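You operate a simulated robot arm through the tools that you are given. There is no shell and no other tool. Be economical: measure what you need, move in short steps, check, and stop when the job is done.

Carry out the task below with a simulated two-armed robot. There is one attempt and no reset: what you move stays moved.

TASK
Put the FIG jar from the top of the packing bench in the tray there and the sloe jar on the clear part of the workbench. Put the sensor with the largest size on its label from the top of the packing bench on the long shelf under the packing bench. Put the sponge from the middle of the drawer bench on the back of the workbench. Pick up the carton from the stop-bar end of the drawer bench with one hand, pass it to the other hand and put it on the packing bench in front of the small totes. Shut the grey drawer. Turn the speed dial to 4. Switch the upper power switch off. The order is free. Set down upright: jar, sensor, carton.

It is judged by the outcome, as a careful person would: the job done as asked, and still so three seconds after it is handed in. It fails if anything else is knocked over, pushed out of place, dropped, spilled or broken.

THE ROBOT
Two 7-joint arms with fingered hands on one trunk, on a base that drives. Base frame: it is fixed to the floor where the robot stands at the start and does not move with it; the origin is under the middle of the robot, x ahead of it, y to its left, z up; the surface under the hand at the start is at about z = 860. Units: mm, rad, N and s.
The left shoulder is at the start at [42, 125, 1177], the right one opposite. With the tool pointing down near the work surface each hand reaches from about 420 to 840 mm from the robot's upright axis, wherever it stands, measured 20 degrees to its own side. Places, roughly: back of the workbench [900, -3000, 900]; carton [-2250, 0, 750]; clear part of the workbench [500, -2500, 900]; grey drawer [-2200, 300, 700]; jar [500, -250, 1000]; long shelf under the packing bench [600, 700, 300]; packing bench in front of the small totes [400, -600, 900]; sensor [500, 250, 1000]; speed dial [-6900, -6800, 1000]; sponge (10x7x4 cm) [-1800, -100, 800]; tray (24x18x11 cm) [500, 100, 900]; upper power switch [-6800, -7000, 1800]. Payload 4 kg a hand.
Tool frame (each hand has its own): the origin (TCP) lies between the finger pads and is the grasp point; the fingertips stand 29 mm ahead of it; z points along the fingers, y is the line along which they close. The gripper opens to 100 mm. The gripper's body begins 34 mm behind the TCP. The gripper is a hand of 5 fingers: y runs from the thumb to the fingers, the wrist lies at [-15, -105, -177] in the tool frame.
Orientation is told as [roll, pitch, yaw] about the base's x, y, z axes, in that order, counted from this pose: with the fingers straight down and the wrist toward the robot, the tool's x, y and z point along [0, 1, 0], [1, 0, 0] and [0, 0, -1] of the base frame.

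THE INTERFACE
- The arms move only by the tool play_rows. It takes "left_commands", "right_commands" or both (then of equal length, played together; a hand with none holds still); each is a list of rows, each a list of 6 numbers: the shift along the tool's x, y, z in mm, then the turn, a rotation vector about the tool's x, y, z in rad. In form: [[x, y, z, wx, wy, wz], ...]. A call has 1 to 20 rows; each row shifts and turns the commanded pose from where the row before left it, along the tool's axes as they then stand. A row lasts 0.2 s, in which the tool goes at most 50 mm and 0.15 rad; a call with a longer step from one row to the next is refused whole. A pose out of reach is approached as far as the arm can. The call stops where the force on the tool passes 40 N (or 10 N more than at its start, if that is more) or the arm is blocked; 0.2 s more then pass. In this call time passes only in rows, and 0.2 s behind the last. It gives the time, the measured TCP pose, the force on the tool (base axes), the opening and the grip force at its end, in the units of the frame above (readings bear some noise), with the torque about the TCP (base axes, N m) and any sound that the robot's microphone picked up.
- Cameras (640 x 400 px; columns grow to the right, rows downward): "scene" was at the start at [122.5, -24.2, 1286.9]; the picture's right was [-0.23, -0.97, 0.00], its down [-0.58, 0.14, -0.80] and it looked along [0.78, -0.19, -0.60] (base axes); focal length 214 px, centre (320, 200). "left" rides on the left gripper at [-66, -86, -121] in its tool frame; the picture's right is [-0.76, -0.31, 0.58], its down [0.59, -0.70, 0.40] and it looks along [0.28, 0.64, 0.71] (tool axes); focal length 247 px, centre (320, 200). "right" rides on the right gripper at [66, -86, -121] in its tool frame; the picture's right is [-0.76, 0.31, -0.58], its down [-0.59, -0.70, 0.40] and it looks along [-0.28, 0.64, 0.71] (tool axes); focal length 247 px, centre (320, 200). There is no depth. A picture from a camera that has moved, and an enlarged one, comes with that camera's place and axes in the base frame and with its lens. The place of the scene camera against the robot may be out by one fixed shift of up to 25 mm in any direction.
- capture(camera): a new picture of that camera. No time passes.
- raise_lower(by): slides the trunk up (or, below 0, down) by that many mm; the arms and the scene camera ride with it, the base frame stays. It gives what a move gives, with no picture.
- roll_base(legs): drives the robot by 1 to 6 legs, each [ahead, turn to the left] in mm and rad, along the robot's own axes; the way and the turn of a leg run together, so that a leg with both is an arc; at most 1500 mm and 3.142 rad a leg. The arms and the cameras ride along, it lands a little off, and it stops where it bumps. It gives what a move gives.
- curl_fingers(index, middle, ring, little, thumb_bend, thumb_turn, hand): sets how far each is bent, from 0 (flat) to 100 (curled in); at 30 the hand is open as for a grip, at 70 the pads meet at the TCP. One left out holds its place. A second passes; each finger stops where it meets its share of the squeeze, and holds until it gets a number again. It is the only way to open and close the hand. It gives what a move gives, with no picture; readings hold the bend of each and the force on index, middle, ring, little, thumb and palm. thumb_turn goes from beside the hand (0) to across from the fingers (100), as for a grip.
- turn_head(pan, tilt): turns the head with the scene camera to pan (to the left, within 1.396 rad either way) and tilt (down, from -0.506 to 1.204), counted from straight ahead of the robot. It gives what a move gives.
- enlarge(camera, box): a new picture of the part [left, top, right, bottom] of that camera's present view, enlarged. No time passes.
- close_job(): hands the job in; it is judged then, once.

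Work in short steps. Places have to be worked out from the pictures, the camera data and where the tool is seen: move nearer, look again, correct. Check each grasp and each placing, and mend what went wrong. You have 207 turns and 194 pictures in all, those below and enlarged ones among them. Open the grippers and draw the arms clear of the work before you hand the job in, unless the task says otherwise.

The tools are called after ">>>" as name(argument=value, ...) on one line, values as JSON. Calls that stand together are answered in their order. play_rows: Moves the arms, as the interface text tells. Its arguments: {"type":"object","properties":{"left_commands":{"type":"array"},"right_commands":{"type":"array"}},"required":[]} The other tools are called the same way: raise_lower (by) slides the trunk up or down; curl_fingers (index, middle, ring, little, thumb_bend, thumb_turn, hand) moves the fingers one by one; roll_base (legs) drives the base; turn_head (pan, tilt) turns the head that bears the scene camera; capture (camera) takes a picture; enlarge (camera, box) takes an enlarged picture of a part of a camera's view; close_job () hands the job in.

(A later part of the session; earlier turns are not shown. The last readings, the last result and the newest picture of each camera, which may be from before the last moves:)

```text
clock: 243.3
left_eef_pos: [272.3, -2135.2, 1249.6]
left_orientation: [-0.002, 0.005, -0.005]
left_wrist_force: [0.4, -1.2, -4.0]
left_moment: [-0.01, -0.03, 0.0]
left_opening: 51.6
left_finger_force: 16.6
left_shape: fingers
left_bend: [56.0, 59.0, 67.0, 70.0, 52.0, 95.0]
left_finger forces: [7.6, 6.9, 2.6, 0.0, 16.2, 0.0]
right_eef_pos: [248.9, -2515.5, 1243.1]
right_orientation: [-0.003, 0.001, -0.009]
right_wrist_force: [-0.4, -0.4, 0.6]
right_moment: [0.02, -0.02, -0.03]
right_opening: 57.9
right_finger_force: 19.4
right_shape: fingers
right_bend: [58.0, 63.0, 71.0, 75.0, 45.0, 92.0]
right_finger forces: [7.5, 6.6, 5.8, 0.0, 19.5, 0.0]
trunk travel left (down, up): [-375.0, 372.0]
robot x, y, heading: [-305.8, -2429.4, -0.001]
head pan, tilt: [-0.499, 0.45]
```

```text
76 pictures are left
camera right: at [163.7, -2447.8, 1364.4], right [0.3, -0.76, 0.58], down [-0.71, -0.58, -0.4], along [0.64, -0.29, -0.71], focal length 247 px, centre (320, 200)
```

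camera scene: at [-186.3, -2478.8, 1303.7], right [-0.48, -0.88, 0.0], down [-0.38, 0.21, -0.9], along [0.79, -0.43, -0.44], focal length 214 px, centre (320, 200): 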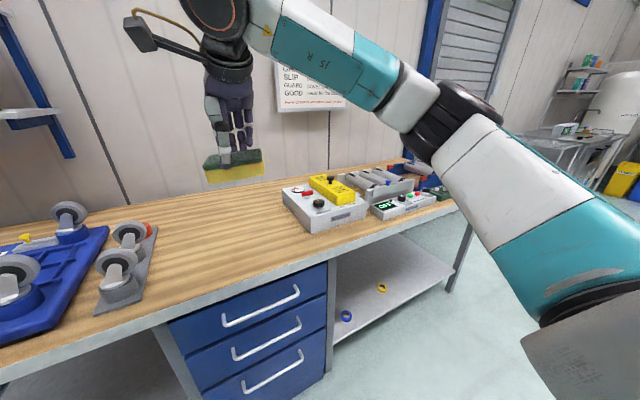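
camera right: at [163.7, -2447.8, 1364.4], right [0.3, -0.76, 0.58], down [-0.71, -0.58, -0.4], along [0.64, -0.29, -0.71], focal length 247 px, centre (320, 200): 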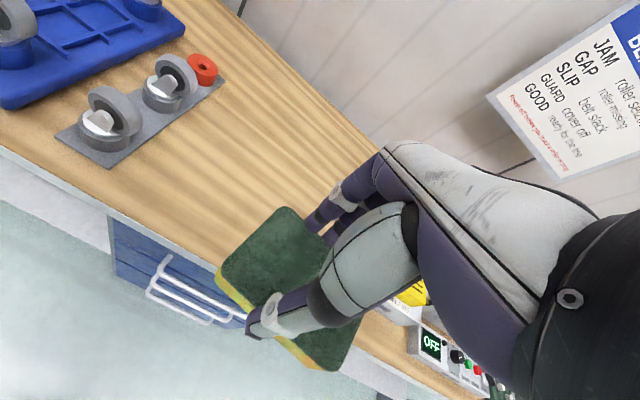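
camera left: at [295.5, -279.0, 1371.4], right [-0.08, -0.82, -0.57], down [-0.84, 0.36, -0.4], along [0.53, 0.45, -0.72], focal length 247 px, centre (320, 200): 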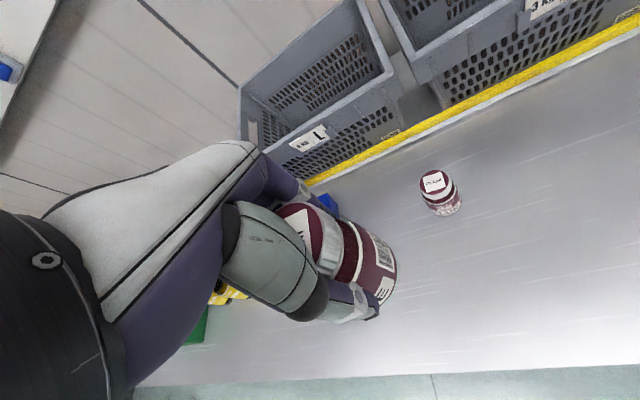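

There is a clear strip of wood at the back, behind the equipment. I shift the base right by ~190 mm, so that the jar fits the left hand on the clear part and the sponge the right hand at the back.

>>> roll_base(legs=[[0, -1.57], [190, 0], [0, 1.57], [200, 0]])

>>> turn_head(pan=0.1, tilt=0.7)

>>> capture(camera="scene")

>>> capture(camera="left")

```text
clock: 253.9
left_eef_pos: [472.1, -2334.3, 1249.9]
left_orientation: [-0.003, 0.004, -0.014]
left_wrist_force: [0.0, -0.4, -3.8]
left_moment: [0.01, -0.03, -0.03]
left_opening: 50.7
left_finger_force: 15.6
left_shape: fingers
left_bend: [56.0, 59.0, 68.0, 70.0, 52.0, 95.0]
left_finger forces: [7.3, 6.8, 2.4, 0.0, 15.1, 0.1]
right_eef_pos: [444.6, -2713.1, 1243.5]
right_orientation: [0.0, 0.002, -0.021]
right_wrist_force: [-0.1, 0.3, 0.3]
right_moment: [-0.01, -0.01, 0.01]
right_opening: 57.3
right_finger_force: 18.9
right_shape: fingers
right_bend: [58.0, 63.0, 72.0, 75.0, 45.0, 92.0]
right_finger forces: [7.1, 6.3, 5.6, 0.0, 18.8, 0.1]
trunk travel left (down, up): [-375.0, 372.0]
robot x, y, heading: [-110.2, -2624.9, -0.012]
head pan, tilt: [-0.499, 0.45]
```

```text
clock: 254.9
left_eef_pos: [472.1, -2333.3, 1250.9]
left_orientation: [-0.003, 0.004, -0.015]
left_wrist_force: [0.2, 0.3, -3.1]
left_moment: [-0.01, -0.01, 0.0]
left_opening: 50.5
left_finger_force: 16.0
left_shape: fingers
left_bend: [56.0, 59.0, 68.0, 70.0, 52.0, 95.0]
left_finger forces: [7.5, 6.8, 2.4, 0.1, 15.3, 0.1]
right_eef_pos: [444.7, -2712.8, 1243.8]
right_orientation: [-0.001, 0.003, -0.02]
right_wrist_force: [-0.1, 0.0, 0.7]
right_moment: [-0.04, 0.02, 0.0]
right_opening: 57.5
right_finger_force: 19.1
right_shape: fingers
right_bend: [58.0, 63.0, 72.0, 75.0, 45.0, 92.0]
right_finger forces: [7.1, 6.3, 5.5, 0.0, 18.7, 0.1]
trunk travel left (down, up): [-375.0, 372.0]
robot x, y, heading: [-107.1, -2620.3, -0.009]
head pan, tilt: [0.099, 0.7]
```

```text
75 pictures are left
camera scene: at [15.1, -2620.2, 1281.5], right [0.09, -1.0, 0.0], down [-0.64, -0.06, -0.76], along [0.76, 0.07, -0.64], focal length 214 px, centre (320, 200)
```

scene: 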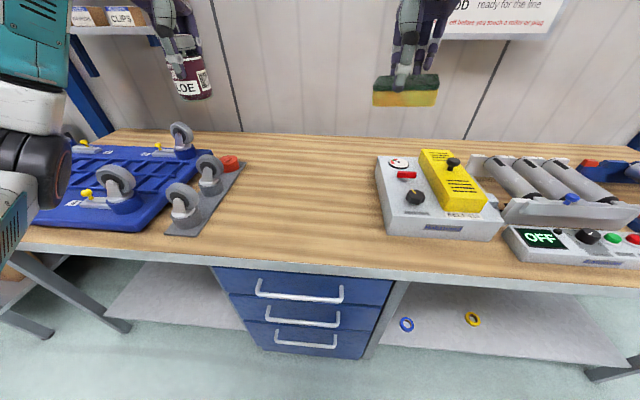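

```text
74 pictures are left
camera left: at [385.8, -2397.3, 1371.4], right [-0.32, -0.75, -0.57], down [-0.7, 0.6, -0.4], along [0.64, 0.27, -0.72], focal length 247 px, centre (320, 200)
```

left: 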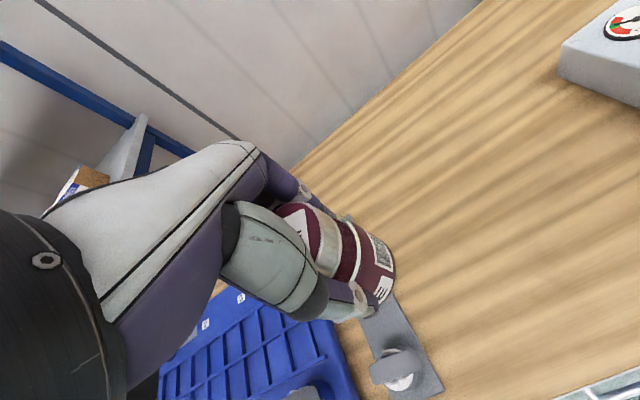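

I move the jar to about (500, -2450) over the clear wood and lower part-way.

>>> play_rows(left_commands=[[-39, 9, 0, 0, 0, 0], [-39, 9, 0, 0, 0, 0], [-39, 10, 0, 0, 0, 0], [0, 0, 40, 0, 0, 0], [0, 0, 40, 0, 0, 0], [0, 0, 40, 0, 0, 0], [0, 0, 40, 0, 0, 0], [0, 0, 30, 0, 0, 0]])

>>> capture(camera="left")

>>> capture(camera="scene")

```text
clock: 256.7
left_eef_pos: [497.8, -2450.6, 1059.7]
left_orientation: [-0.003, 0.003, -0.015]
left_wrist_force: [0.1, 0.1, -3.4]
left_moment: [0.01, -0.03, 0.03]
left_opening: 50.2
left_finger_force: 15.1
left_shape: fingers
left_bend: [56.0, 59.0, 68.0, 70.0, 52.0, 95.0]
left_finger forces: [7.2, 6.8, 2.4, 0.0, 14.8, 0.1]
right_eef_pos: [444.2, -2712.2, 1242.9]
right_orientation: [-0.002, 0.001, -0.021]
right_wrist_force: [-0.2, -0.1, -0.3]
right_moment: [-0.01, 0.01, 0.02]
right_opening: 57.4
right_finger_force: 18.5
right_shape: fingers
right_bend: [58.0, 63.0, 72.0, 75.0, 45.0, 92.0]
right_finger forces: [7.1, 6.3, 5.6, 0.0, 18.7, 0.0]
trunk travel left (down, up): [-375.0, 372.0]
robot x, y, heading: [-109.8, -2620.4, -0.008]
head pan, tilt: [0.099, 0.7]
```

```text
73 pictures are left
camera left: at [411.9, -2515.1, 1180.7], right [-0.32, -0.75, -0.57], down [-0.7, 0.6, -0.4], along [0.64, 0.27, -0.72], focal length 247 px, centre (320, 200)
```

left: 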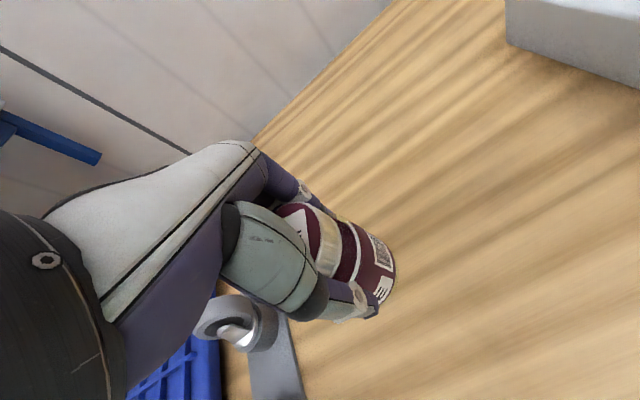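

```text
72 pictures are left
camera scene: at [15.3, -2620.0, 1281.5], right [0.09, -1.0, 0.0], down [-0.64, -0.06, -0.76], along [0.76, 0.07, -0.64], focal length 214 px, centre (320, 200)
```

scene: 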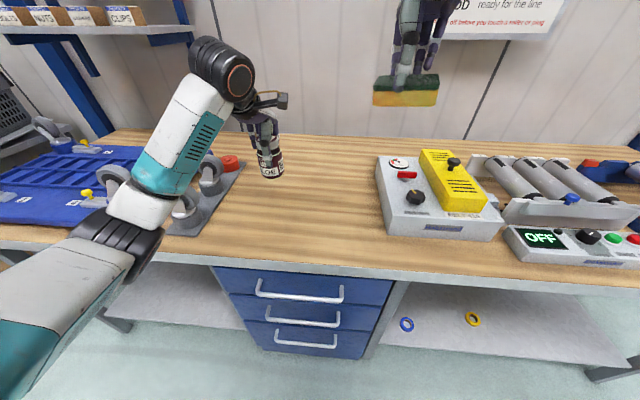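

The bench top is at z≈885, so the jar should touch at TCP z≈960. I lower to 972, then creep.

>>> play_rows(left_commands=[[0, 0, 35, 0, 0, 0], [0, 0, 35, 0, 0, 0], [0, 0, 12, 0, 0, 0], [0, 0, 5, 0, 0, 0]])

>>> enlarge(camera="scene", box=[200, 90, 360, 210])

```text
clock: 257.7
left_eef_pos: [498.4, -2450.9, 973.3]
left_orientation: [-0.004, 0.004, -0.015]
left_wrist_force: [-0.2, 0.4, -3.7]
left_moment: [-0.01, -0.03, -0.01]
left_opening: 50.3
left_finger_force: 15.4
left_shape: fingers
left_bend: [56.0, 59.0, 68.0, 70.0, 52.0, 95.0]
left_finger forces: [7.2, 6.7, 2.4, 0.0, 14.9, 0.0]
right_eef_pos: [445.1, -2713.2, 1243.0]
right_orientation: [0.001, 0.002, -0.018]
right_wrist_force: [0.5, -0.3, 0.1]
right_moment: [0.02, 0.02, -0.02]
right_opening: 57.3
right_finger_force: 18.9
right_shape: fingers
right_bend: [58.0, 63.0, 72.0, 75.0, 45.0, 92.0]
right_finger forces: [7.1, 6.3, 5.7, 0.0, 18.7, 0.0]
trunk travel left (down, up): [-375.0, 372.0]
robot x, y, heading: [-110.5, -2622.4, -0.007]
head pan, tilt: [0.099, 0.7]
```

```text
3.33 times, centred on (280, 150) of scene
camera zoom: at [15.1, -2620.3, 1281.5], right [0.09, -1.0, 0.0], down [-0.64, -0.06, -0.76], along [0.76, 0.07, -0.64], focal length 715 px, centre (453, 367)
```

zoom: 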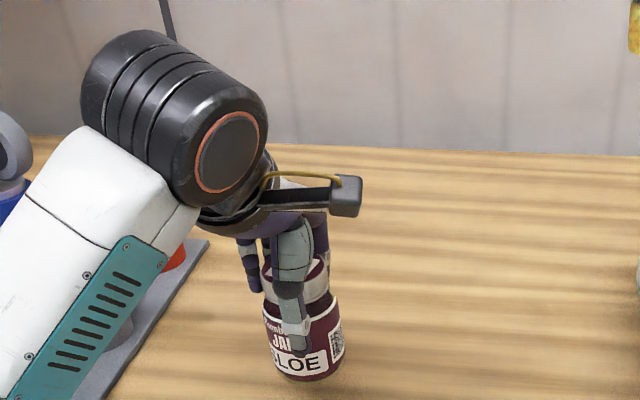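

Close to the surface now; I creep down.

>>> play_rows(left_commands=[[0, 0, 3, 0, 0, 0], [0, 0, 3, 0, 0, 0], [0, 0, 2, 0, 0, 0]])

```text
clock: 258.5
left_eef_pos: [497.3, -2451.1, 966.1]
left_orientation: [-0.002, 0.005, -0.014]
left_wrist_force: [-0.4, -0.6, -3.4]
left_moment: [0.0, -0.04, 0.0]
left_opening: 50.3
left_finger_force: 15.6
left_shape: fingers
left_bend: [56.0, 59.0, 68.0, 70.0, 52.0, 95.0]
left_finger forces: [7.0, 6.8, 2.4, 0.0, 14.9, 0.0]
right_eef_pos: [444.7, -2712.4, 1242.7]
right_orientation: [-0.001, 0.002, -0.02]
right_wrist_force: [0.1, 0.7, 0.1]
right_moment: [0.0, -0.01, 0.0]
right_opening: 57.4
right_finger_force: 18.7
right_shape: fingers
right_bend: [58.0, 63.0, 72.0, 75.0, 45.0, 92.0]
right_finger forces: [7.1, 6.3, 5.6, 0.0, 18.6, 0.0]
trunk travel left (down, up): [-375.0, 372.0]
robot x, y, heading: [-106.3, -2622.0, -0.009]
head pan, tilt: [0.099, 0.7]
```

>>> play_rows(left_commands=[[0, 0, 2, 0, 0, 0], [0, 0, 2, 0, 0, 0], [0, 0, 1.5, 0, 0, 0]])

```text
clock: 259.3
left_eef_pos: [498.0, -2452.8, 960.0]
left_orientation: [-0.004, 0.004, -0.015]
left_wrist_force: [-1.0, 0.0, -3.3]
left_moment: [0.0, -0.06, 0.02]
left_opening: 50.5
left_finger_force: 15.5
left_shape: fingers
left_bend: [56.0, 59.0, 68.0, 70.0, 52.0, 95.0]
left_finger forces: [7.1, 6.7, 2.5, 0.0, 14.9, 0.1]
right_eef_pos: [445.0, -2713.2, 1244.0]
right_orientation: [-0.002, 0.002, -0.018]
right_wrist_force: [-0.3, 0.3, -0.5]
right_moment: [-0.04, 0.03, 0.01]
right_opening: 57.4
right_finger_force: 18.7
right_shape: fingers
right_bend: [58.0, 63.0, 72.0, 75.0, 45.0, 92.0]
right_finger forces: [7.1, 6.3, 5.5, 0.0, 18.7, 0.0]
trunk travel left (down, up): [-375.0, 372.0]
robot x, y, heading: [-106.9, -2624.2, -0.004]
head pan, tilt: [0.099, 0.7]
```

>>> play_rows(left_commands=[[0, 0, 2, 0, 0, 0], [0, 0, 2, 0, 0, 0], [0, 0, 1.5, 0, 0, 0]])

>>> enlarge(camera="left", box=[220, 180, 460, 330])

```text
clock: 260.1
left_eef_pos: [498.0, -2450.5, 954.0]
left_orientation: [-0.005, 0.003, -0.015]
left_wrist_force: [0.0, 1.0, -2.8]
left_moment: [0.0, -0.02, -0.02]
left_opening: 50.1
left_finger_force: 15.6
left_shape: fingers
left_bend: [56.0, 59.0, 68.0, 70.0, 52.0, 95.0]
left_finger forces: [7.1, 6.6, 2.4, 0.0, 14.8, 0.0]
right_eef_pos: [446.0, -2712.2, 1244.0]
right_orientation: [0.0, 0.003, -0.02]
right_wrist_force: [-0.1, -1.2, 0.8]
right_moment: [0.06, -0.03, -0.02]
right_opening: 57.6
right_finger_force: 19.4
right_shape: fingers
right_bend: [58.0, 63.0, 72.0, 75.0, 45.0, 92.0]
right_finger forces: [7.1, 6.2, 5.7, 0.1, 18.7, 0.0]
trunk travel left (down, up): [-375.0, 372.0]
robot x, y, heading: [-108.8, -2623.5, -0.009]
head pan, tilt: [0.099, 0.7]
```

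```text
2.67 times, centred on (340, 255) of left
camera zoom: at [411.0, -2515.7, 1075.8], right [-0.32, -0.75, -0.57], down [-0.7, 0.6, -0.4], along [0.64, 0.27, -0.72], focal length 659 px, centre (267, 53)
```

zoom: 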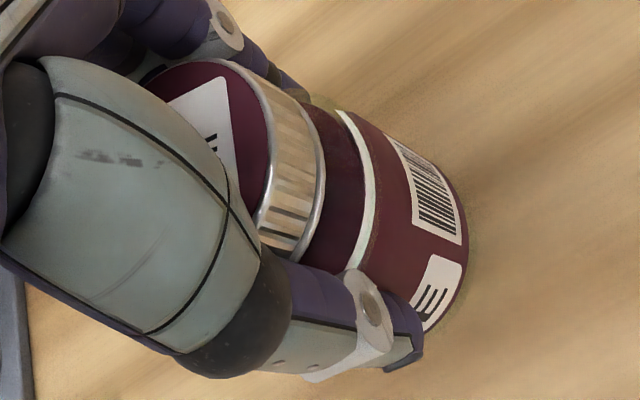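

Still hanging with a small gap; I continue downward.

>>> play_rows(left_commands=[[0, 0, 2, 0, 0, 0], [0, 0, 2, 0, 0, 0], [0, 0, 2, 0, 0, 0]])

```text
clock: 260.9
left_eef_pos: [497.4, -2450.8, 948.8]
left_orientation: [-0.004, 0.003, -0.015]
left_wrist_force: [0.8, 1.2, -2.9]
left_moment: [-0.01, -0.03, 0.01]
left_opening: 50.5
left_finger_force: 15.0
left_shape: fingers
left_bend: [56.0, 59.0, 68.0, 70.0, 52.0, 95.0]
left_finger forces: [7.1, 6.7, 2.4, 0.1, 14.9, 0.1]
right_eef_pos: [445.5, -2712.6, 1244.5]
right_orientation: [0.0, 0.003, -0.018]
right_wrist_force: [-0.2, -0.1, 0.2]
right_moment: [0.02, 0.03, 0.0]
right_opening: 57.7
right_finger_force: 19.3
right_shape: fingers
right_bend: [58.0, 63.0, 72.0, 75.0, 45.0, 92.0]
right_finger forces: [7.0, 6.3, 5.6, 0.0, 18.8, 0.1]
trunk travel left (down, up): [-375.0, 372.0]
robot x, y, heading: [-105.9, -2623.3, -0.009]
head pan, tilt: [0.099, 0.7]
```

>>> play_rows(left_commands=[[0, 0, 2, 0, 0, 0], [0, 0, 1.5, 0, 0, 0], [0, 0, 1.5, 0, 0, 0], [0, 0, 1.5, 0, 0, 0]])

```text
clock: 261.9
left_eef_pos: [496.6, -2451.4, 942.1]
left_orientation: [-0.005, 0.003, -0.014]
left_wrist_force: [-0.1, -0.5, -3.1]
left_moment: [0.03, -0.01, 0.0]
left_opening: 50.2
left_finger_force: 14.9
left_shape: fingers
left_bend: [56.0, 59.0, 68.0, 70.0, 52.0, 95.0]
left_finger forces: [7.1, 6.7, 2.3, 0.0, 15.0, 0.0]
right_eef_pos: [444.7, -2712.8, 1243.5]
right_orientation: [0.0, 0.002, -0.018]
right_wrist_force: [0.7, -0.1, -0.1]
right_moment: [0.02, -0.02, 0.03]
right_opening: 57.5
right_finger_force: 18.9
right_shape: fingers
right_bend: [58.0, 63.0, 72.0, 75.0, 45.0, 92.0]
right_finger forces: [7.1, 6.3, 5.7, 0.0, 18.7, 0.0]
trunk travel left (down, up): [-375.0, 372.0]
robot x, y, heading: [-106.2, -2619.7, -0.008]
head pan, tilt: [0.099, 0.7]
```

Still free; the bench may be at the same 860 level as the packing bench. I go on.

>>> play_rows(left_commands=[[0, 0, 2, 0, 0, 0], [0, 0, 1.5, 0, 0, 0], [0, 0, 1.5, 0, 0, 0], [0, 0, 1.5, 0, 0, 0]])

>>> enlarge(camera="scene", box=[220, 100, 340, 190])

```text
clock: 262.9
left_eef_pos: [498.3, -2451.7, 935.0]
left_orientation: [-0.005, 0.004, -0.015]
left_wrist_force: [-0.1, -0.2, -4.3]
left_moment: [0.02, -0.01, -0.01]
left_opening: 50.3
left_finger_force: 15.9
left_shape: fingers
left_bend: [56.0, 59.0, 68.0, 70.0, 52.0, 95.0]
left_finger forces: [7.1, 6.7, 2.3, 0.1, 14.9, 0.1]
right_eef_pos: [445.4, -2712.1, 1243.3]
right_orientation: [0.0, 0.002, -0.018]
right_wrist_force: [-0.1, -0.1, -0.4]
right_moment: [0.01, 0.03, 0.01]
right_opening: 57.6
right_finger_force: 18.6
right_shape: fingers
right_bend: [58.0, 63.0, 72.0, 75.0, 45.0, 92.0]
right_finger forces: [7.2, 6.3, 5.6, 0.1, 18.7, 0.0]
trunk travel left (down, up): [-375.0, 372.0]
robot x, y, heading: [-110.5, -2622.9, -0.006]
head pan, tilt: [0.099, 0.7]
```

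```text
4.44 times, centred on (280, 145) of scene
camera zoom: at [15.1, -2620.3, 1281.5], right [0.09, -1.0, 0.0], down [-0.64, -0.06, -0.76], along [0.76, 0.07, -0.64], focal length 953 px, centre (498, 444)
```

zoom: 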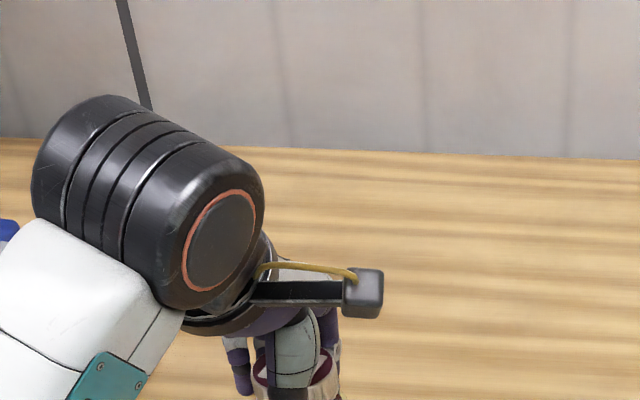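

>>> play_rows(left_commands=[[0, 0, 2, 0, 0, 0], [0, 0, 2, 0, 0, 0], [0, 0, 1.5, 0, 0, 0], [0, 0, 1.5, 0, 0, 0]])

>>> capture(camera="left")

```text
clock: 263.9
left_eef_pos: [497.0, -2452.3, 931.2]
left_orientation: [-0.004, -0.006, -0.013]
left_wrist_force: [4.8, -0.9, 18.7]
left_moment: [0.02, 0.25, -0.03]
left_opening: 50.0
left_finger_force: 18.3
left_shape: fingers
left_bend: [56.0, 59.0, 68.0, 70.0, 53.0, 95.0]
left_finger forces: [9.8, 8.3, 3.3, 0.0, 15.7, 0.0]
right_eef_pos: [443.2, -2712.9, 1243.7]
right_orientation: [0.0, 0.003, -0.02]
right_wrist_force: [0.3, 0.8, -0.2]
right_moment: [0.01, 0.02, -0.03]
right_opening: 57.6
right_finger_force: 18.9
right_shape: fingers
right_bend: [58.0, 63.0, 72.0, 75.0, 45.0, 92.0]
right_finger forces: [7.1, 6.3, 5.7, 0.1, 18.7, 0.1]
trunk travel left (down, up): [-375.0, 372.0]
robot x, y, heading: [-108.4, -2624.8, -0.004]
head pan, tilt: [0.099, 0.7]
```

```text
68 pictures are left
camera left: at [410.1, -2516.1, 1052.9], right [-0.31, -0.76, -0.58], down [-0.69, 0.6, -0.4], along [0.65, 0.27, -0.71], focal length 247 px, centre (320, 200)
```

left: 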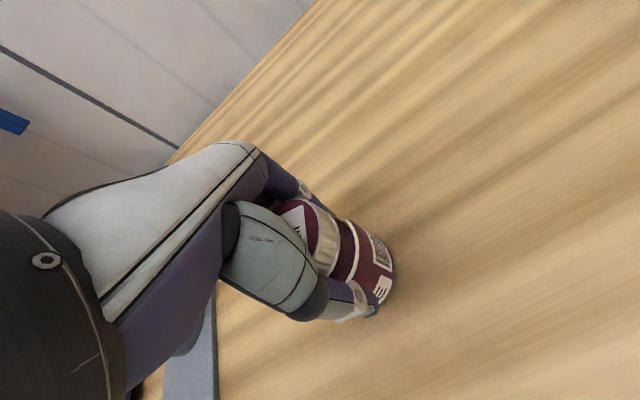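

Contact (19 N): the jar is on the bench (z≈860). I ease up 3 mm, open the hand, rise and check.

>>> play_rows(left_commands=[[0, 0, -2.5, 0, 0, 0]])

>>> curl_fingers(hand="left", index=32, middle=32, ring=32, little=32, thumb_bend=32)

>>> play_rows(left_commands=[[0, 0, -10, 0, 0, 0], [0, 0, -25, 0, 0, 0], [0, 0, -45, 0, 0, 0], [0, 0, -45, 0, 0, 0], [0, 0, -45, 0, 0, 0], [10, -20, -45, 0, 0, 0], [20, -30, -35, 0, 0, 0], [20, -30, -35, 0, 0, 0]])

>>> capture(camera="scene")

```text
clock: 264.3
left_eef_pos: [497.1, -2451.3, 932.6]
left_orientation: [-0.005, 0.002, -0.014]
left_wrist_force: [6.6, -1.0, 16.7]
left_moment: [0.04, 0.09, -0.02]
left_opening: 49.9
left_finger_force: 18.2
left_shape: fingers
left_bend: [56.0, 59.0, 68.0, 70.0, 53.0, 95.0]
left_finger forces: [9.8, 8.7, 3.5, 0.1, 14.8, 0.0]
right_eef_pos: [444.4, -2713.6, 1243.9]
right_orientation: [0.001, 0.001, -0.018]
right_wrist_force: [-0.1, 0.8, 0.4]
right_moment: [-0.03, -0.03, 0.01]
right_opening: 57.3
right_finger_force: 18.7
right_shape: fingers
right_bend: [58.0, 63.0, 72.0, 75.0, 45.0, 92.0]
right_finger forces: [7.1, 6.4, 5.6, 0.0, 18.7, 0.0]
trunk travel left (down, up): [-375.0, 372.0]
robot x, y, heading: [-106.9, -2629.8, -0.007]
head pan, tilt: [0.099, 0.7]
```

```text
clock: 265.3
left_eef_pos: [498.0, -2452.3, 932.5]
left_orientation: [-0.001, 0.004, -0.013]
left_wrist_force: [-0.4, -0.9, -0.1]
left_moment: [0.02, -0.03, 0.01]
left_opening: 93.4
left_finger_force: 0.1
left_shape: fingers
left_bend: [32.0, 32.0, 32.0, 32.0, 32.0, 97.0]
left_finger forces: [0.0, 0.0, 0.0, 0.1, 0.0, 0.0]
right_eef_pos: [444.5, -2712.6, 1244.3]
right_orientation: [-0.001, 0.002, -0.018]
right_wrist_force: [0.1, 0.0, -0.6]
right_moment: [0.0, 0.02, -0.01]
right_opening: 57.2
right_finger_force: 18.9
right_shape: fingers
right_bend: [58.0, 63.0, 72.0, 75.0, 45.0, 92.0]
right_finger forces: [7.2, 6.2, 5.6, 0.1, 18.7, 0.0]
trunk travel left (down, up): [-375.0, 372.0]
robot x, y, heading: [-106.5, -2624.3, -0.003]
head pan, tilt: [0.099, 0.7]
```

```text
refused: row 6 steps farther than a row can; nothing moved
```

```text
67 pictures are left
camera scene: at [14.8, -2620.3, 1281.5], right [0.09, -1.0, 0.0], down [-0.64, -0.06, -0.76], along [0.76, 0.07, -0.64], focal length 214 px, centre (320, 200)
```

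scene: 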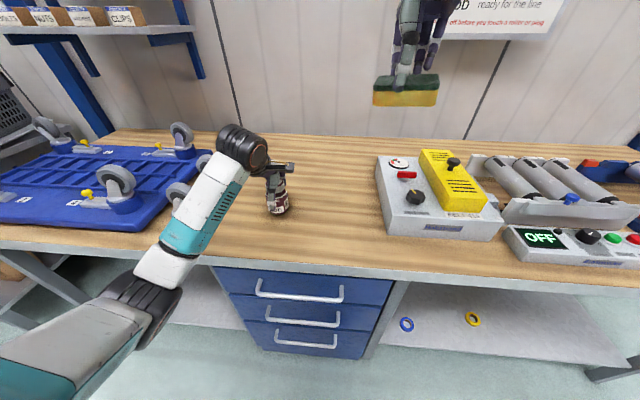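

The hand is open and the jar stands; I raise the hand with smaller steps. For the sponge, I then drive forward with the left hand drawn back.

>>> play_rows(left_commands=[[0, 0, -10, 0, 0, 0], [0, 0, -25, 0, 0, 0], [0, 0, -45, 0, 0, 0], [0, 0, -45, 0, 0, 0], [0, 0, -45, 0, 0, 0], [0, 0, -45, 0, 0, 0], [0, 0, -45, 0, 0, 0], [0, 0, -45, 0, 0, 0], [20, -30, 0, 0, 0, 0], [20, -30, 0, 0, 0, 0]])

>>> capture(camera="scene")

```text
clock: 267.5
left_eef_pos: [438.1, -2407.5, 1237.4]
left_orientation: [-0.004, 0.004, -0.012]
left_wrist_force: [-0.1, -0.5, -0.4]
left_moment: [0.02, 0.02, 0.01]
left_opening: 93.8
left_finger_force: 0.0
left_shape: fingers
left_bend: [32.0, 32.0, 32.0, 32.0, 32.0, 98.0]
left_finger forces: [0.0, 0.1, 0.1, 0.0, 0.1, 0.0]
right_eef_pos: [445.3, -2712.6, 1243.9]
right_orientation: [0.0, 0.002, -0.019]
right_wrist_force: [-0.3, -0.8, 0.0]
right_moment: [0.02, 0.05, -0.01]
right_opening: 57.5
right_finger_force: 19.2
right_shape: fingers
right_bend: [58.0, 63.0, 72.0, 75.0, 45.0, 92.0]
right_finger forces: [7.0, 6.3, 5.7, 0.0, 18.7, 0.0]
trunk travel left (down, up): [-375.0, 372.0]
robot x, y, heading: [-105.6, -2625.2, -0.007]
head pan, tilt: [0.099, 0.7]
```

```text
66 pictures are left
camera scene: at [14.0, -2620.0, 1281.7], right [0.09, -1.0, 0.0], down [-0.64, -0.06, -0.77], along [0.76, 0.07, -0.64], focal length 214 px, centre (320, 200)
```

scene: 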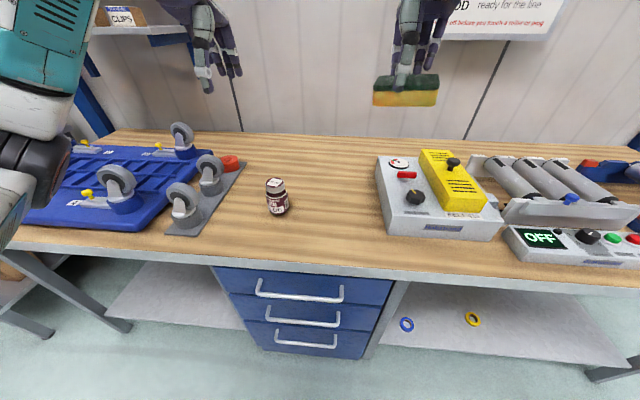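

The sloe jar stands on the clear part. I drive forward 165 mm and extend the right hand with the sponge toward the back strip.

>>> roll_base(legs=[[165, 0]])

>>> play_rows(right_commands=[[0, 0, 41, 0, 0, 0], [0, 0, 41, 0, 0, 0], [0, 0, 41, 0, 0, 0], [0, 0, 41, 0, 0, 0], [-26, 38, 0, 0, 0, 0], [-26, 38, 0, 0, 0, 0], [-26, 38, 0, 0, 0, 0], [-26, 38, 0, 0, 0, 0], [-26, 38, 0, 0, 0, 0], [-26, 38, 0, 0, 0, 0]])

>>> turn_head(pan=-0.3, tilt=0.6)

>>> capture(camera="scene")

>>> capture(camera="right")

```text
clock: 268.9
left_eef_pos: [604.1, -2411.2, 1236.3]
left_orientation: [-0.004, 0.005, -0.018]
left_wrist_force: [0.5, -0.6, 0.3]
left_moment: [-0.03, 0.01, -0.03]
left_opening: 93.9
left_finger_force: 0.0
left_shape: fingers
left_bend: [32.0, 32.0, 32.0, 32.0, 32.0, 98.0]
left_finger forces: [0.0, 0.0, 0.1, 0.1, 0.1, 0.0]
right_eef_pos: [609.5, -2715.0, 1242.8]
right_orientation: [0.0, 0.005, -0.021]
right_wrist_force: [0.1, -0.1, -1.5]
right_moment: [0.0, 0.0, -0.04]
right_opening: 57.3
right_finger_force: 19.1
right_shape: fingers
right_bend: [58.0, 63.0, 72.0, 75.0, 45.0, 92.0]
right_finger forces: [7.0, 6.3, 5.7, 0.0, 18.7, 0.0]
trunk travel left (down, up): [-375.0, 372.0]
robot x, y, heading: [54.6, -2624.7, -0.012]
head pan, tilt: [0.099, 0.7]
```

```text
clock: 271.1
left_eef_pos: [603.0, -2410.2, 1235.8]
left_orientation: [-0.004, 0.004, -0.016]
left_wrist_force: [0.0, 0.8, -0.5]
left_moment: [0.01, 0.0, 0.02]
left_opening: 93.7
left_finger_force: 0.1
left_shape: fingers
left_bend: [32.0, 32.0, 32.0, 32.0, 32.0, 98.0]
left_finger forces: [0.0, 0.1, 0.0, 0.0, 0.0, 0.0]
right_eef_pos: [832.6, -2875.2, 1078.2]
right_orientation: [-0.001, 0.003, -0.018]
right_wrist_force: [-0.1, -0.2, 0.3]
right_moment: [0.02, -0.02, -0.04]
right_opening: 57.2
right_finger_force: 18.8
right_shape: fingers
right_bend: [58.0, 63.0, 72.0, 75.0, 45.0, 92.0]
right_finger forces: [7.2, 6.3, 5.5, 0.0, 18.7, 0.1]
trunk travel left (down, up): [-375.0, 372.0]
robot x, y, heading: [57.1, -2624.1, -0.011]
head pan, tilt: [0.099, 0.7]
```

```text
clock: 272.0
left_eef_pos: [603.2, -2411.3, 1237.1]
left_orientation: [-0.003, 0.003, -0.016]
left_wrist_force: [0.4, -0.3, 0.1]
left_moment: [-0.02, 0.02, 0.01]
left_opening: 94.1
left_finger_force: 0.0
left_shape: fingers
left_bend: [32.0, 32.0, 32.0, 32.0, 32.0, 98.0]
left_finger forces: [0.0, 0.0, 0.0, 0.0, 0.0, 0.0]
right_eef_pos: [831.4, -2874.5, 1078.8]
right_orientation: [0.0, 0.001, -0.02]
right_wrist_force: [0.4, -0.3, 0.1]
right_moment: [-0.03, -0.01, 0.01]
right_opening: 57.3
right_finger_force: 19.6
right_shape: fingers
right_bend: [58.0, 63.0, 72.0, 75.0, 45.0, 92.0]
right_finger forces: [7.1, 6.3, 5.5, 0.0, 18.6, 0.0]
trunk travel left (down, up): [-375.0, 372.0]
robot x, y, heading: [53.3, -2623.2, -0.01]
head pan, tilt: [-0.3, 0.6]
```

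```text
65 pictures are left
camera scene: at [178.3, -2656.4, 1290.1], right [-0.3, -0.95, 0.0], down [-0.54, 0.17, -0.82], along [0.79, -0.25, -0.57], focal length 214 px, centre (320, 200)
```

scene: 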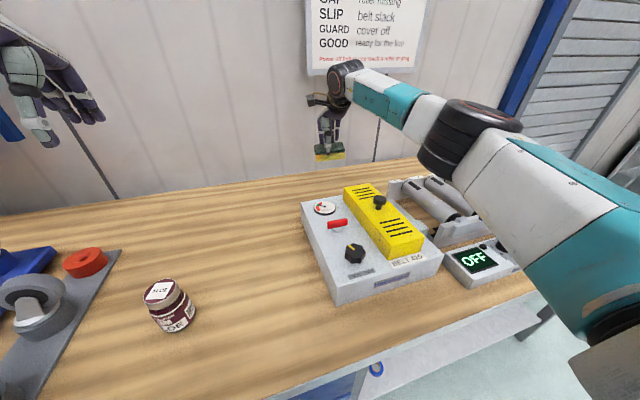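

```text
64 pictures are left
camera right: at [748.1, -2806.9, 1199.3], right [0.29, -0.76, 0.58], down [-0.72, -0.57, -0.4], along [0.63, -0.3, -0.71], focal length 247 px, centre (320, 200)
```

right: 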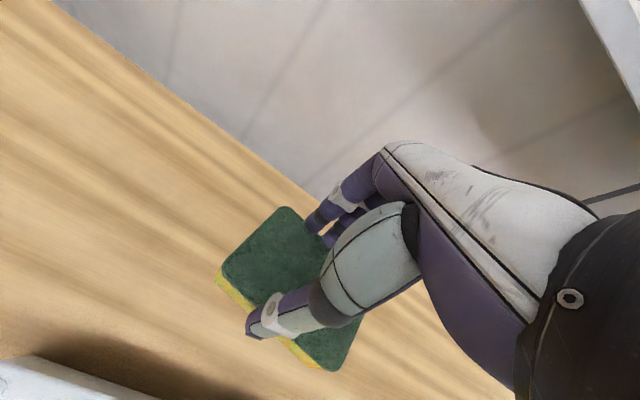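

The sponge is above the bare strip behind the test box. I lower it in two stages, watching the elbow over the equipment.

>>> play_rows(right_commands=[[0, 0, 40, 0, 0, 0], [0, 0, 40, 0, 0, 0], [0, 0, 30, 0, 0, 0]])

>>> capture(camera="scene")

```text
clock: 272.8
left_eef_pos: [602.9, -2410.6, 1236.9]
left_orientation: [-0.004, 0.004, -0.016]
left_wrist_force: [0.2, 0.6, -0.2]
left_moment: [-0.01, 0.02, -0.02]
left_opening: 93.8
left_finger_force: 0.0
left_shape: fingers
left_bend: [32.0, 32.0, 32.0, 32.0, 32.0, 98.0]
left_finger forces: [0.1, 0.1, 0.1, 0.1, 0.0, 0.1]
right_eef_pos: [831.8, -2875.8, 967.5]
right_orientation: [-0.001, 0.002, -0.02]
right_wrist_force: [-0.1, 1.0, -0.8]
right_moment: [0.0, 0.0, 0.03]
right_opening: 57.6
right_finger_force: 18.6
right_shape: fingers
right_bend: [58.0, 63.0, 72.0, 75.0, 45.0, 92.0]
right_finger forces: [7.2, 6.4, 5.5, 0.1, 18.7, 0.1]
trunk travel left (down, up): [-375.0, 372.0]
robot x, y, heading: [53.1, -2627.9, -0.003]
head pan, tilt: [-0.3, 0.6]
```

```text
63 pictures are left
camera scene: at [178.7, -2656.6, 1290.1], right [-0.3, -0.95, 0.0], down [-0.54, 0.17, -0.82], along [0.79, -0.25, -0.57], focal length 214 px, centre (320, 200)
```

scene: 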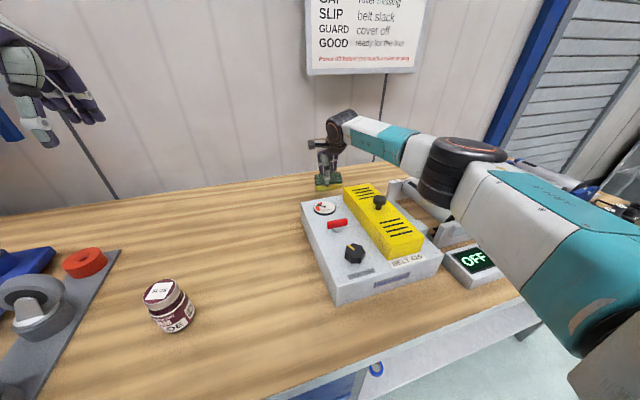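

The elbow stays well above the equipment. I lower on and creep to contact.

>>> play_rows(right_commands=[[0, 0, 35, 0, 0, 0], [0, 0, 22, 0, 0, 0], [0, 0, 4, 0, 0, 0], [0, 0, 3, 0, 0, 0], [0, 0, 3, 0, 0, 0]])

>>> capture(camera="right")

```text
clock: 274.0
left_eef_pos: [601.0, -2410.5, 1238.4]
left_orientation: [-0.002, 0.0, -0.015]
left_wrist_force: [0.0, -0.5, -0.1]
left_moment: [-0.02, 0.01, 0.03]
left_opening: 93.5
left_finger_force: 0.1
left_shape: fingers
left_bend: [32.0, 32.0, 32.0, 32.0, 32.0, 98.0]
left_finger forces: [0.0, 0.0, 0.1, 0.0, 0.0, 0.0]
right_eef_pos: [833.2, -2875.6, 908.6]
right_orientation: [0.001, -0.008, -0.021]
right_wrist_force: [6.5, -7.0, 29.2]
right_moment: [-0.03, 0.49, 0.03]
right_opening: 57.7
right_finger_force: 24.6
right_shape: fingers
right_bend: [58.0, 62.0, 71.0, 75.0, 45.0, 93.0]
right_finger forces: [10.0, 9.5, 7.6, 0.0, 21.4, 0.1]
trunk travel left (down, up): [-375.0, 372.0]
robot x, y, heading: [58.8, -2628.0, -0.008]
head pan, tilt: [-0.3, 0.6]
```

```text
62 pictures are left
camera right: at [747.8, -2807.7, 1028.7], right [0.29, -0.76, 0.58], down [-0.71, -0.57, -0.41], along [0.64, -0.3, -0.71], focal length 247 px, centre (320, 200)
```

right: 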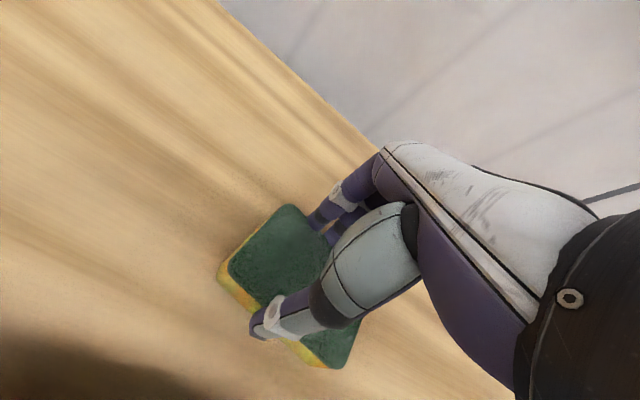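

Contact at 29 N: the sponge is on the bench. I ease up 3 mm and open the hand.

>>> play_rows(right_commands=[[0, 0, -3, 0, 0, 0], [0, 0, -2, 0, 0, 0]])

>>> curl_fingers(hand="right", index=35, middle=35, ring=35, little=35, thumb_bend=35)

>>> play_rows(right_commands=[[0, 0, -15, 0, 0, 0], [0, 0, -35, 0, 0, 0], [0, 0, -45, 0, 0, 0], [0, 0, -45, 0, 0, 0], [0, 0, -45, 0, 0, 0]])

>>> capture(camera="right")

```text
clock: 274.6
left_eef_pos: [602.2, -2410.8, 1238.2]
left_orientation: [-0.004, 0.002, -0.015]
left_wrist_force: [-0.1, -0.4, 0.7]
left_moment: [0.0, -0.01, 0.0]
left_opening: 94.0
left_finger_force: 0.1
left_shape: fingers
left_bend: [32.0, 32.0, 32.0, 32.0, 32.0, 98.0]
left_finger forces: [0.1, 0.1, 0.0, 0.0, 0.0, 0.0]
right_eef_pos: [833.1, -2875.5, 908.9]
right_orientation: [-0.001, -0.002, -0.02]
right_wrist_force: [8.2, -7.6, 18.7]
right_moment: [-0.04, 0.16, 0.06]
right_opening: 57.5
right_finger_force: 23.6
right_shape: fingers
right_bend: [58.0, 62.0, 71.0, 75.0, 46.0, 93.0]
right_finger forces: [10.3, 9.7, 8.0, 0.0, 19.5, 0.1]
trunk travel left (down, up): [-375.0, 372.0]
robot x, y, heading: [59.0, -2626.4, -0.006]
head pan, tilt: [-0.3, 0.6]
```

```text
clock: 275.6
left_eef_pos: [602.9, -2411.1, 1236.8]
left_orientation: [-0.005, 0.004, -0.016]
left_wrist_force: [-0.5, 0.3, -0.2]
left_moment: [-0.04, 0.0, -0.01]
left_opening: 93.8
left_finger_force: 0.1
left_shape: fingers
left_bend: [32.0, 32.0, 32.0, 32.0, 32.0, 98.0]
left_finger forces: [0.0, 0.0, 0.0, 0.0, 0.0, 0.0]
right_eef_pos: [832.8, -2874.8, 905.8]
right_orientation: [0.0, 0.002, -0.018]
right_wrist_force: [0.5, -0.3, 0.1]
right_moment: [-0.01, 0.0, -0.03]
right_opening: 87.1
right_finger_force: 0.1
right_shape: fingers
right_bend: [35.0, 35.0, 35.0, 35.0, 35.0, 97.0]
right_finger forces: [0.1, 0.0, 0.0, 0.1, 0.1, 0.1]
trunk travel left (down, up): [-375.0, 372.0]
robot x, y, heading: [54.4, -2627.7, -0.005]
head pan, tilt: [-0.3, 0.6]
```

```text
clock: 276.8
left_eef_pos: [602.8, -2409.2, 1236.7]
left_orientation: [-0.002, 0.006, -0.016]
left_wrist_force: [-0.3, 0.9, 0.8]
left_moment: [-0.05, -0.01, 0.0]
left_opening: 94.0
left_finger_force: 0.0
left_shape: fingers
left_bend: [32.0, 32.0, 32.0, 32.0, 32.0, 98.0]
left_finger forces: [0.0, 0.1, 0.1, 0.0, 0.1, 0.0]
right_eef_pos: [831.6, -2876.1, 1092.5]
right_orientation: [0.001, 0.001, -0.019]
right_wrist_force: [-0.2, 0.0, -0.1]
right_moment: [0.01, -0.05, -0.01]
right_opening: 86.8
right_finger_force: 0.1
right_shape: fingers
right_bend: [35.0, 35.0, 35.0, 35.0, 35.0, 97.0]
right_finger forces: [0.1, 0.0, 0.0, 0.0, 0.1, 0.0]
trunk travel left (down, up): [-375.0, 372.0]
robot x, y, heading: [56.9, -2624.2, -0.007]
head pan, tilt: [-0.3, 0.6]
```

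```text
61 pictures are left
camera right: at [748.0, -2807.9, 1214.4], right [0.29, -0.76, 0.58], down [-0.71, -0.58, -0.4], along [0.63, -0.3, -0.71], focal length 247 px, centre (320, 200)
```

right: 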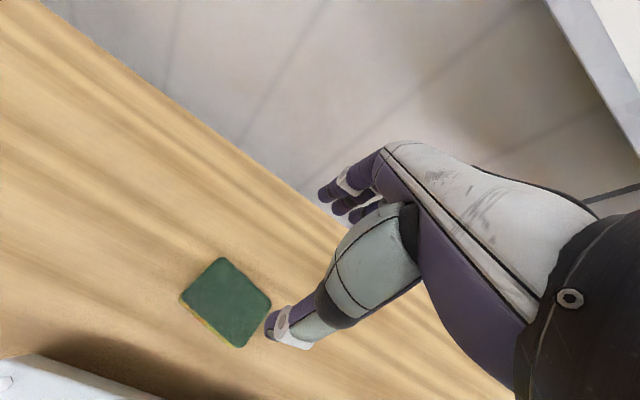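

The sponge lies at the back of the workbench. I retract the right arm, back away and turn toward the far panel at about (-6850, -6900) to look at the way.

>>> play_rows(right_commands=[[0, 0, -45, 0, 0, 0], [0, 0, -45, 0, 0, 0], [0, 0, -45, 0, 0, 0], [24, -38, 0, 0, 0, 0], [24, -38, 0, 0, 0, 0], [24, -38, 0, 0, 0, 0], [24, -38, 0, 0, 0, 0], [24, -38, 0, 0, 0, 0], [24, -38, 0, 0, 0, 0]])

>>> roll_base(legs=[[-450, 0], [0, -2.55]])

>>> turn_head(pan=0.0, tilt=0.2)

>>> capture(camera="scene")

```text
clock: 278.8
left_eef_pos: [604.4, -2411.0, 1236.1]
left_orientation: [-0.003, 0.004, -0.015]
left_wrist_force: [0.0, 0.1, -0.2]
left_moment: [0.0, -0.03, 0.0]
left_opening: 93.7
left_finger_force: 0.0
left_shape: fingers
left_bend: [32.0, 32.0, 32.0, 32.0, 32.0, 98.0]
left_finger forces: [0.0, 0.1, 0.1, 0.1, 0.1, 0.0]
right_eef_pos: [597.1, -2732.7, 1202.3]
right_orientation: [0.0, 0.001, -0.02]
right_wrist_force: [-0.6, 0.5, -0.6]
right_moment: [0.01, 0.0, -0.02]
right_opening: 87.2
right_finger_force: 0.0
right_shape: fingers
right_bend: [35.0, 35.0, 35.0, 35.0, 35.0, 98.0]
right_finger forces: [0.1, 0.0, 0.0, 0.0, 0.0, 0.1]
right hand out of reach, approached as far as the arm can: row 3
trunk travel left (down, up): [-375.0, 372.0]
robot x, y, heading: [58.9, -2624.0, -0.005]
head pan, tilt: [-0.3, 0.6]
```

```text
clock: 287.7
left_eef_pos: [-725.0, -3101.6, 1236.9]
left_orientation: [-0.004, 0.004, -2.569]
left_wrist_force: [0.8, -0.3, -0.1]
left_moment: [0.02, 0.03, 0.0]
left_opening: 93.7
left_finger_force: 0.1
left_shape: fingers
left_bend: [32.0, 32.0, 32.0, 32.0, 32.0, 98.0]
left_finger forces: [0.0, 0.1, 0.0, 0.0, 0.0, 0.0]
right_eef_pos: [-900.0, -2830.5, 1202.3]
right_orientation: [0.0, 0.003, -2.574]
right_wrist_force: [0.8, -0.7, -0.7]
right_moment: [0.01, -0.03, -0.01]
right_opening: 86.7
right_finger_force: 0.1
right_shape: fingers
right_bend: [35.0, 35.0, 35.0, 35.0, 35.0, 98.0]
right_finger forces: [0.1, 0.1, 0.1, 0.0, 0.1, 0.1]
trunk travel left (down, up): [-375.0, 372.0]
robot x, y, heading: [-390.1, -2620.0, -2.563]
head pan, tilt: [-0.3, 0.6]
```

```text
clock: 288.6
left_eef_pos: [-725.9, -3103.0, 1237.4]
left_orientation: [-0.003, 0.003, -2.572]
left_wrist_force: [-0.6, -0.1, 0.7]
left_moment: [-0.05, -0.01, -0.02]
left_opening: 93.5
left_finger_force: 0.1
left_shape: fingers
left_bend: [32.0, 32.0, 32.0, 32.0, 32.0, 98.0]
left_finger forces: [0.1, 0.0, 0.1, 0.0, 0.1, 0.0]
right_eef_pos: [-902.4, -2831.9, 1202.5]
right_orientation: [-0.001, 0.002, -2.574]
right_wrist_force: [-0.6, 0.4, 0.4]
right_moment: [0.0, -0.04, -0.03]
right_opening: 87.1
right_finger_force: 0.0
right_shape: fingers
right_bend: [35.0, 35.0, 35.0, 35.0, 35.0, 98.0]
right_finger forces: [0.1, 0.0, 0.0, 0.0, 0.0, 0.0]
trunk travel left (down, up): [-375.0, 372.0]
robot x, y, heading: [-386.8, -2623.1, -2.563]
head pan, tilt: [0.0, 0.201]
```

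```text
60 pictures are left
camera scene: at [-525.9, -2703.8, 1326.9], right [-0.54, 0.84, 0.0], down [0.17, 0.11, -0.98], along [-0.82, -0.53, -0.2], focal length 214 px, centre (320, 200)
```

scene: 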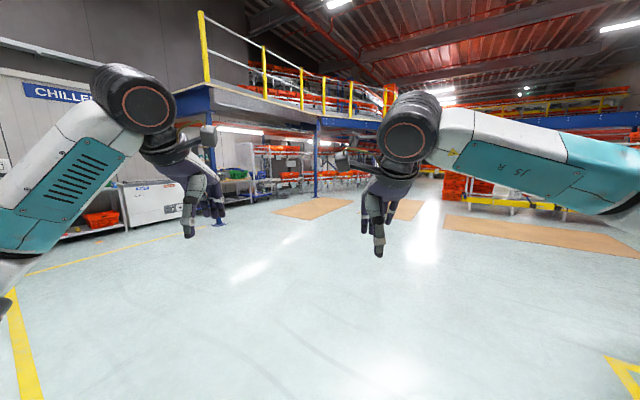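

The floor ahead is open; the target lies straight ahead under the mezzanine. I zoom there.

>>> enlarge(camera="scene", box=[200, 120, 440, 240])

```text
2.67 times, centred on (320, 180) of scene
camera zoom: at [-525.9, -2703.8, 1326.9], right [-0.54, 0.84, 0.0], down [0.17, 0.11, -0.98], along [-0.82, -0.53, -0.2], focal length 572 px, centre (320, 253)
```

zoom: 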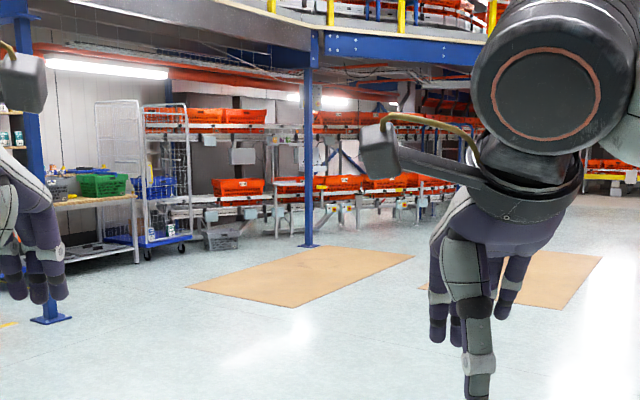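

The way is clear for several metres; there is a blue column near (-6300, -6600). I drive 3.6 m and look again.

>>> roll_base(legs=[[1400, 0], [1400, 0], [800, 0]])

>>> play_rows(right_commands=[[-40, 0, -20, 0, 0, 0], [-40, 0, -20, 0, 0, 0], [-40, 0, -10, 0, 0, 0], [-40, 0, 0, 0, 0, 0]])

>>> capture(camera="scene")

```text
clock: 305.9
left_eef_pos: [-3738.3, -5042.8, 1236.4]
left_orientation: [-0.004, 0.004, -2.575]
left_wrist_force: [0.3, -0.5, 0.1]
left_moment: [0.02, -0.02, 0.01]
left_opening: 93.7
left_finger_force: 0.1
left_shape: fingers
left_bend: [32.0, 32.0, 32.0, 32.0, 32.0, 98.0]
left_finger forces: [0.1, 0.0, 0.0, 0.0, 0.0, 0.0]
right_eef_pos: [-3911.4, -4770.4, 1202.3]
right_orientation: [-0.001, 0.001, -2.579]
right_wrist_force: [-0.1, -0.6, -0.8]
right_moment: [-0.03, 0.0, -0.01]
right_opening: 86.7
right_finger_force: 0.1
right_shape: fingers
right_bend: [35.0, 35.0, 35.0, 35.0, 35.0, 98.0]
right_finger forces: [0.0, 0.0, 0.0, 0.0, 0.0, 0.0]
trunk travel left (down, up): [-375.0, 372.0]
robot x, y, heading: [-3395.5, -4564.9, -2.569]
head pan, tilt: [0.0, 0.201]
```

```text
clock: 306.9
left_eef_pos: [-3738.7, -5041.3, 1237.1]
left_orientation: [-0.004, 0.004, -2.576]
left_wrist_force: [0.2, 0.1, -1.6]
left_moment: [0.02, -0.03, 0.01]
left_opening: 93.7
left_finger_force: 0.1
left_shape: fingers
left_bend: [32.0, 32.0, 32.0, 32.0, 32.0, 98.0]
left_finger forces: [0.1, 0.1, 0.0, 0.1, 0.1, 0.0]
right_eef_pos: [-3998.6, -4634.1, 1251.0]
right_orientation: [0.0, 0.001, -2.579]
right_wrist_force: [-0.2, -0.6, -0.6]
right_moment: [-0.03, -0.01, 0.02]
right_opening: 86.7
right_finger_force: 0.1
right_shape: fingers
right_bend: [35.0, 35.0, 35.0, 35.0, 35.0, 98.0]
right_finger forces: [0.1, 0.0, 0.1, 0.0, 0.1, 0.1]
trunk travel left (down, up): [-375.0, 372.0]
robot x, y, heading: [-3397.3, -4560.8, -2.572]
head pan, tilt: [0.0, 0.201]
```

```text
58 pictures are left
camera scene: at [-3536.2, -4644.4, 1327.0], right [-0.54, 0.84, 0.0], down [0.17, 0.11, -0.98], along [-0.82, -0.53, -0.2], focal length 214 px, centre (320, 200)
```

scene: 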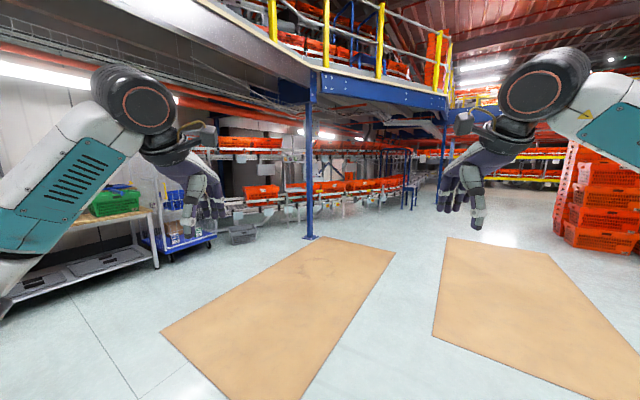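

>>> enlarge(camera="scene", box=[200, 100, 460, 250])

```text
2.46 times, centred on (330, 175) of scene
camera zoom: at [-3536.2, -4644.4, 1327.0], right [-0.54, 0.84, 0.0], down [0.17, 0.11, -0.98], along [-0.82, -0.53, -0.2], focal length 528 px, centre (295, 262)
```

zoom: 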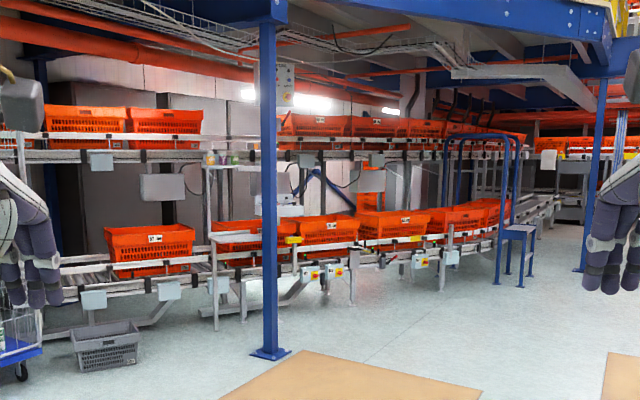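

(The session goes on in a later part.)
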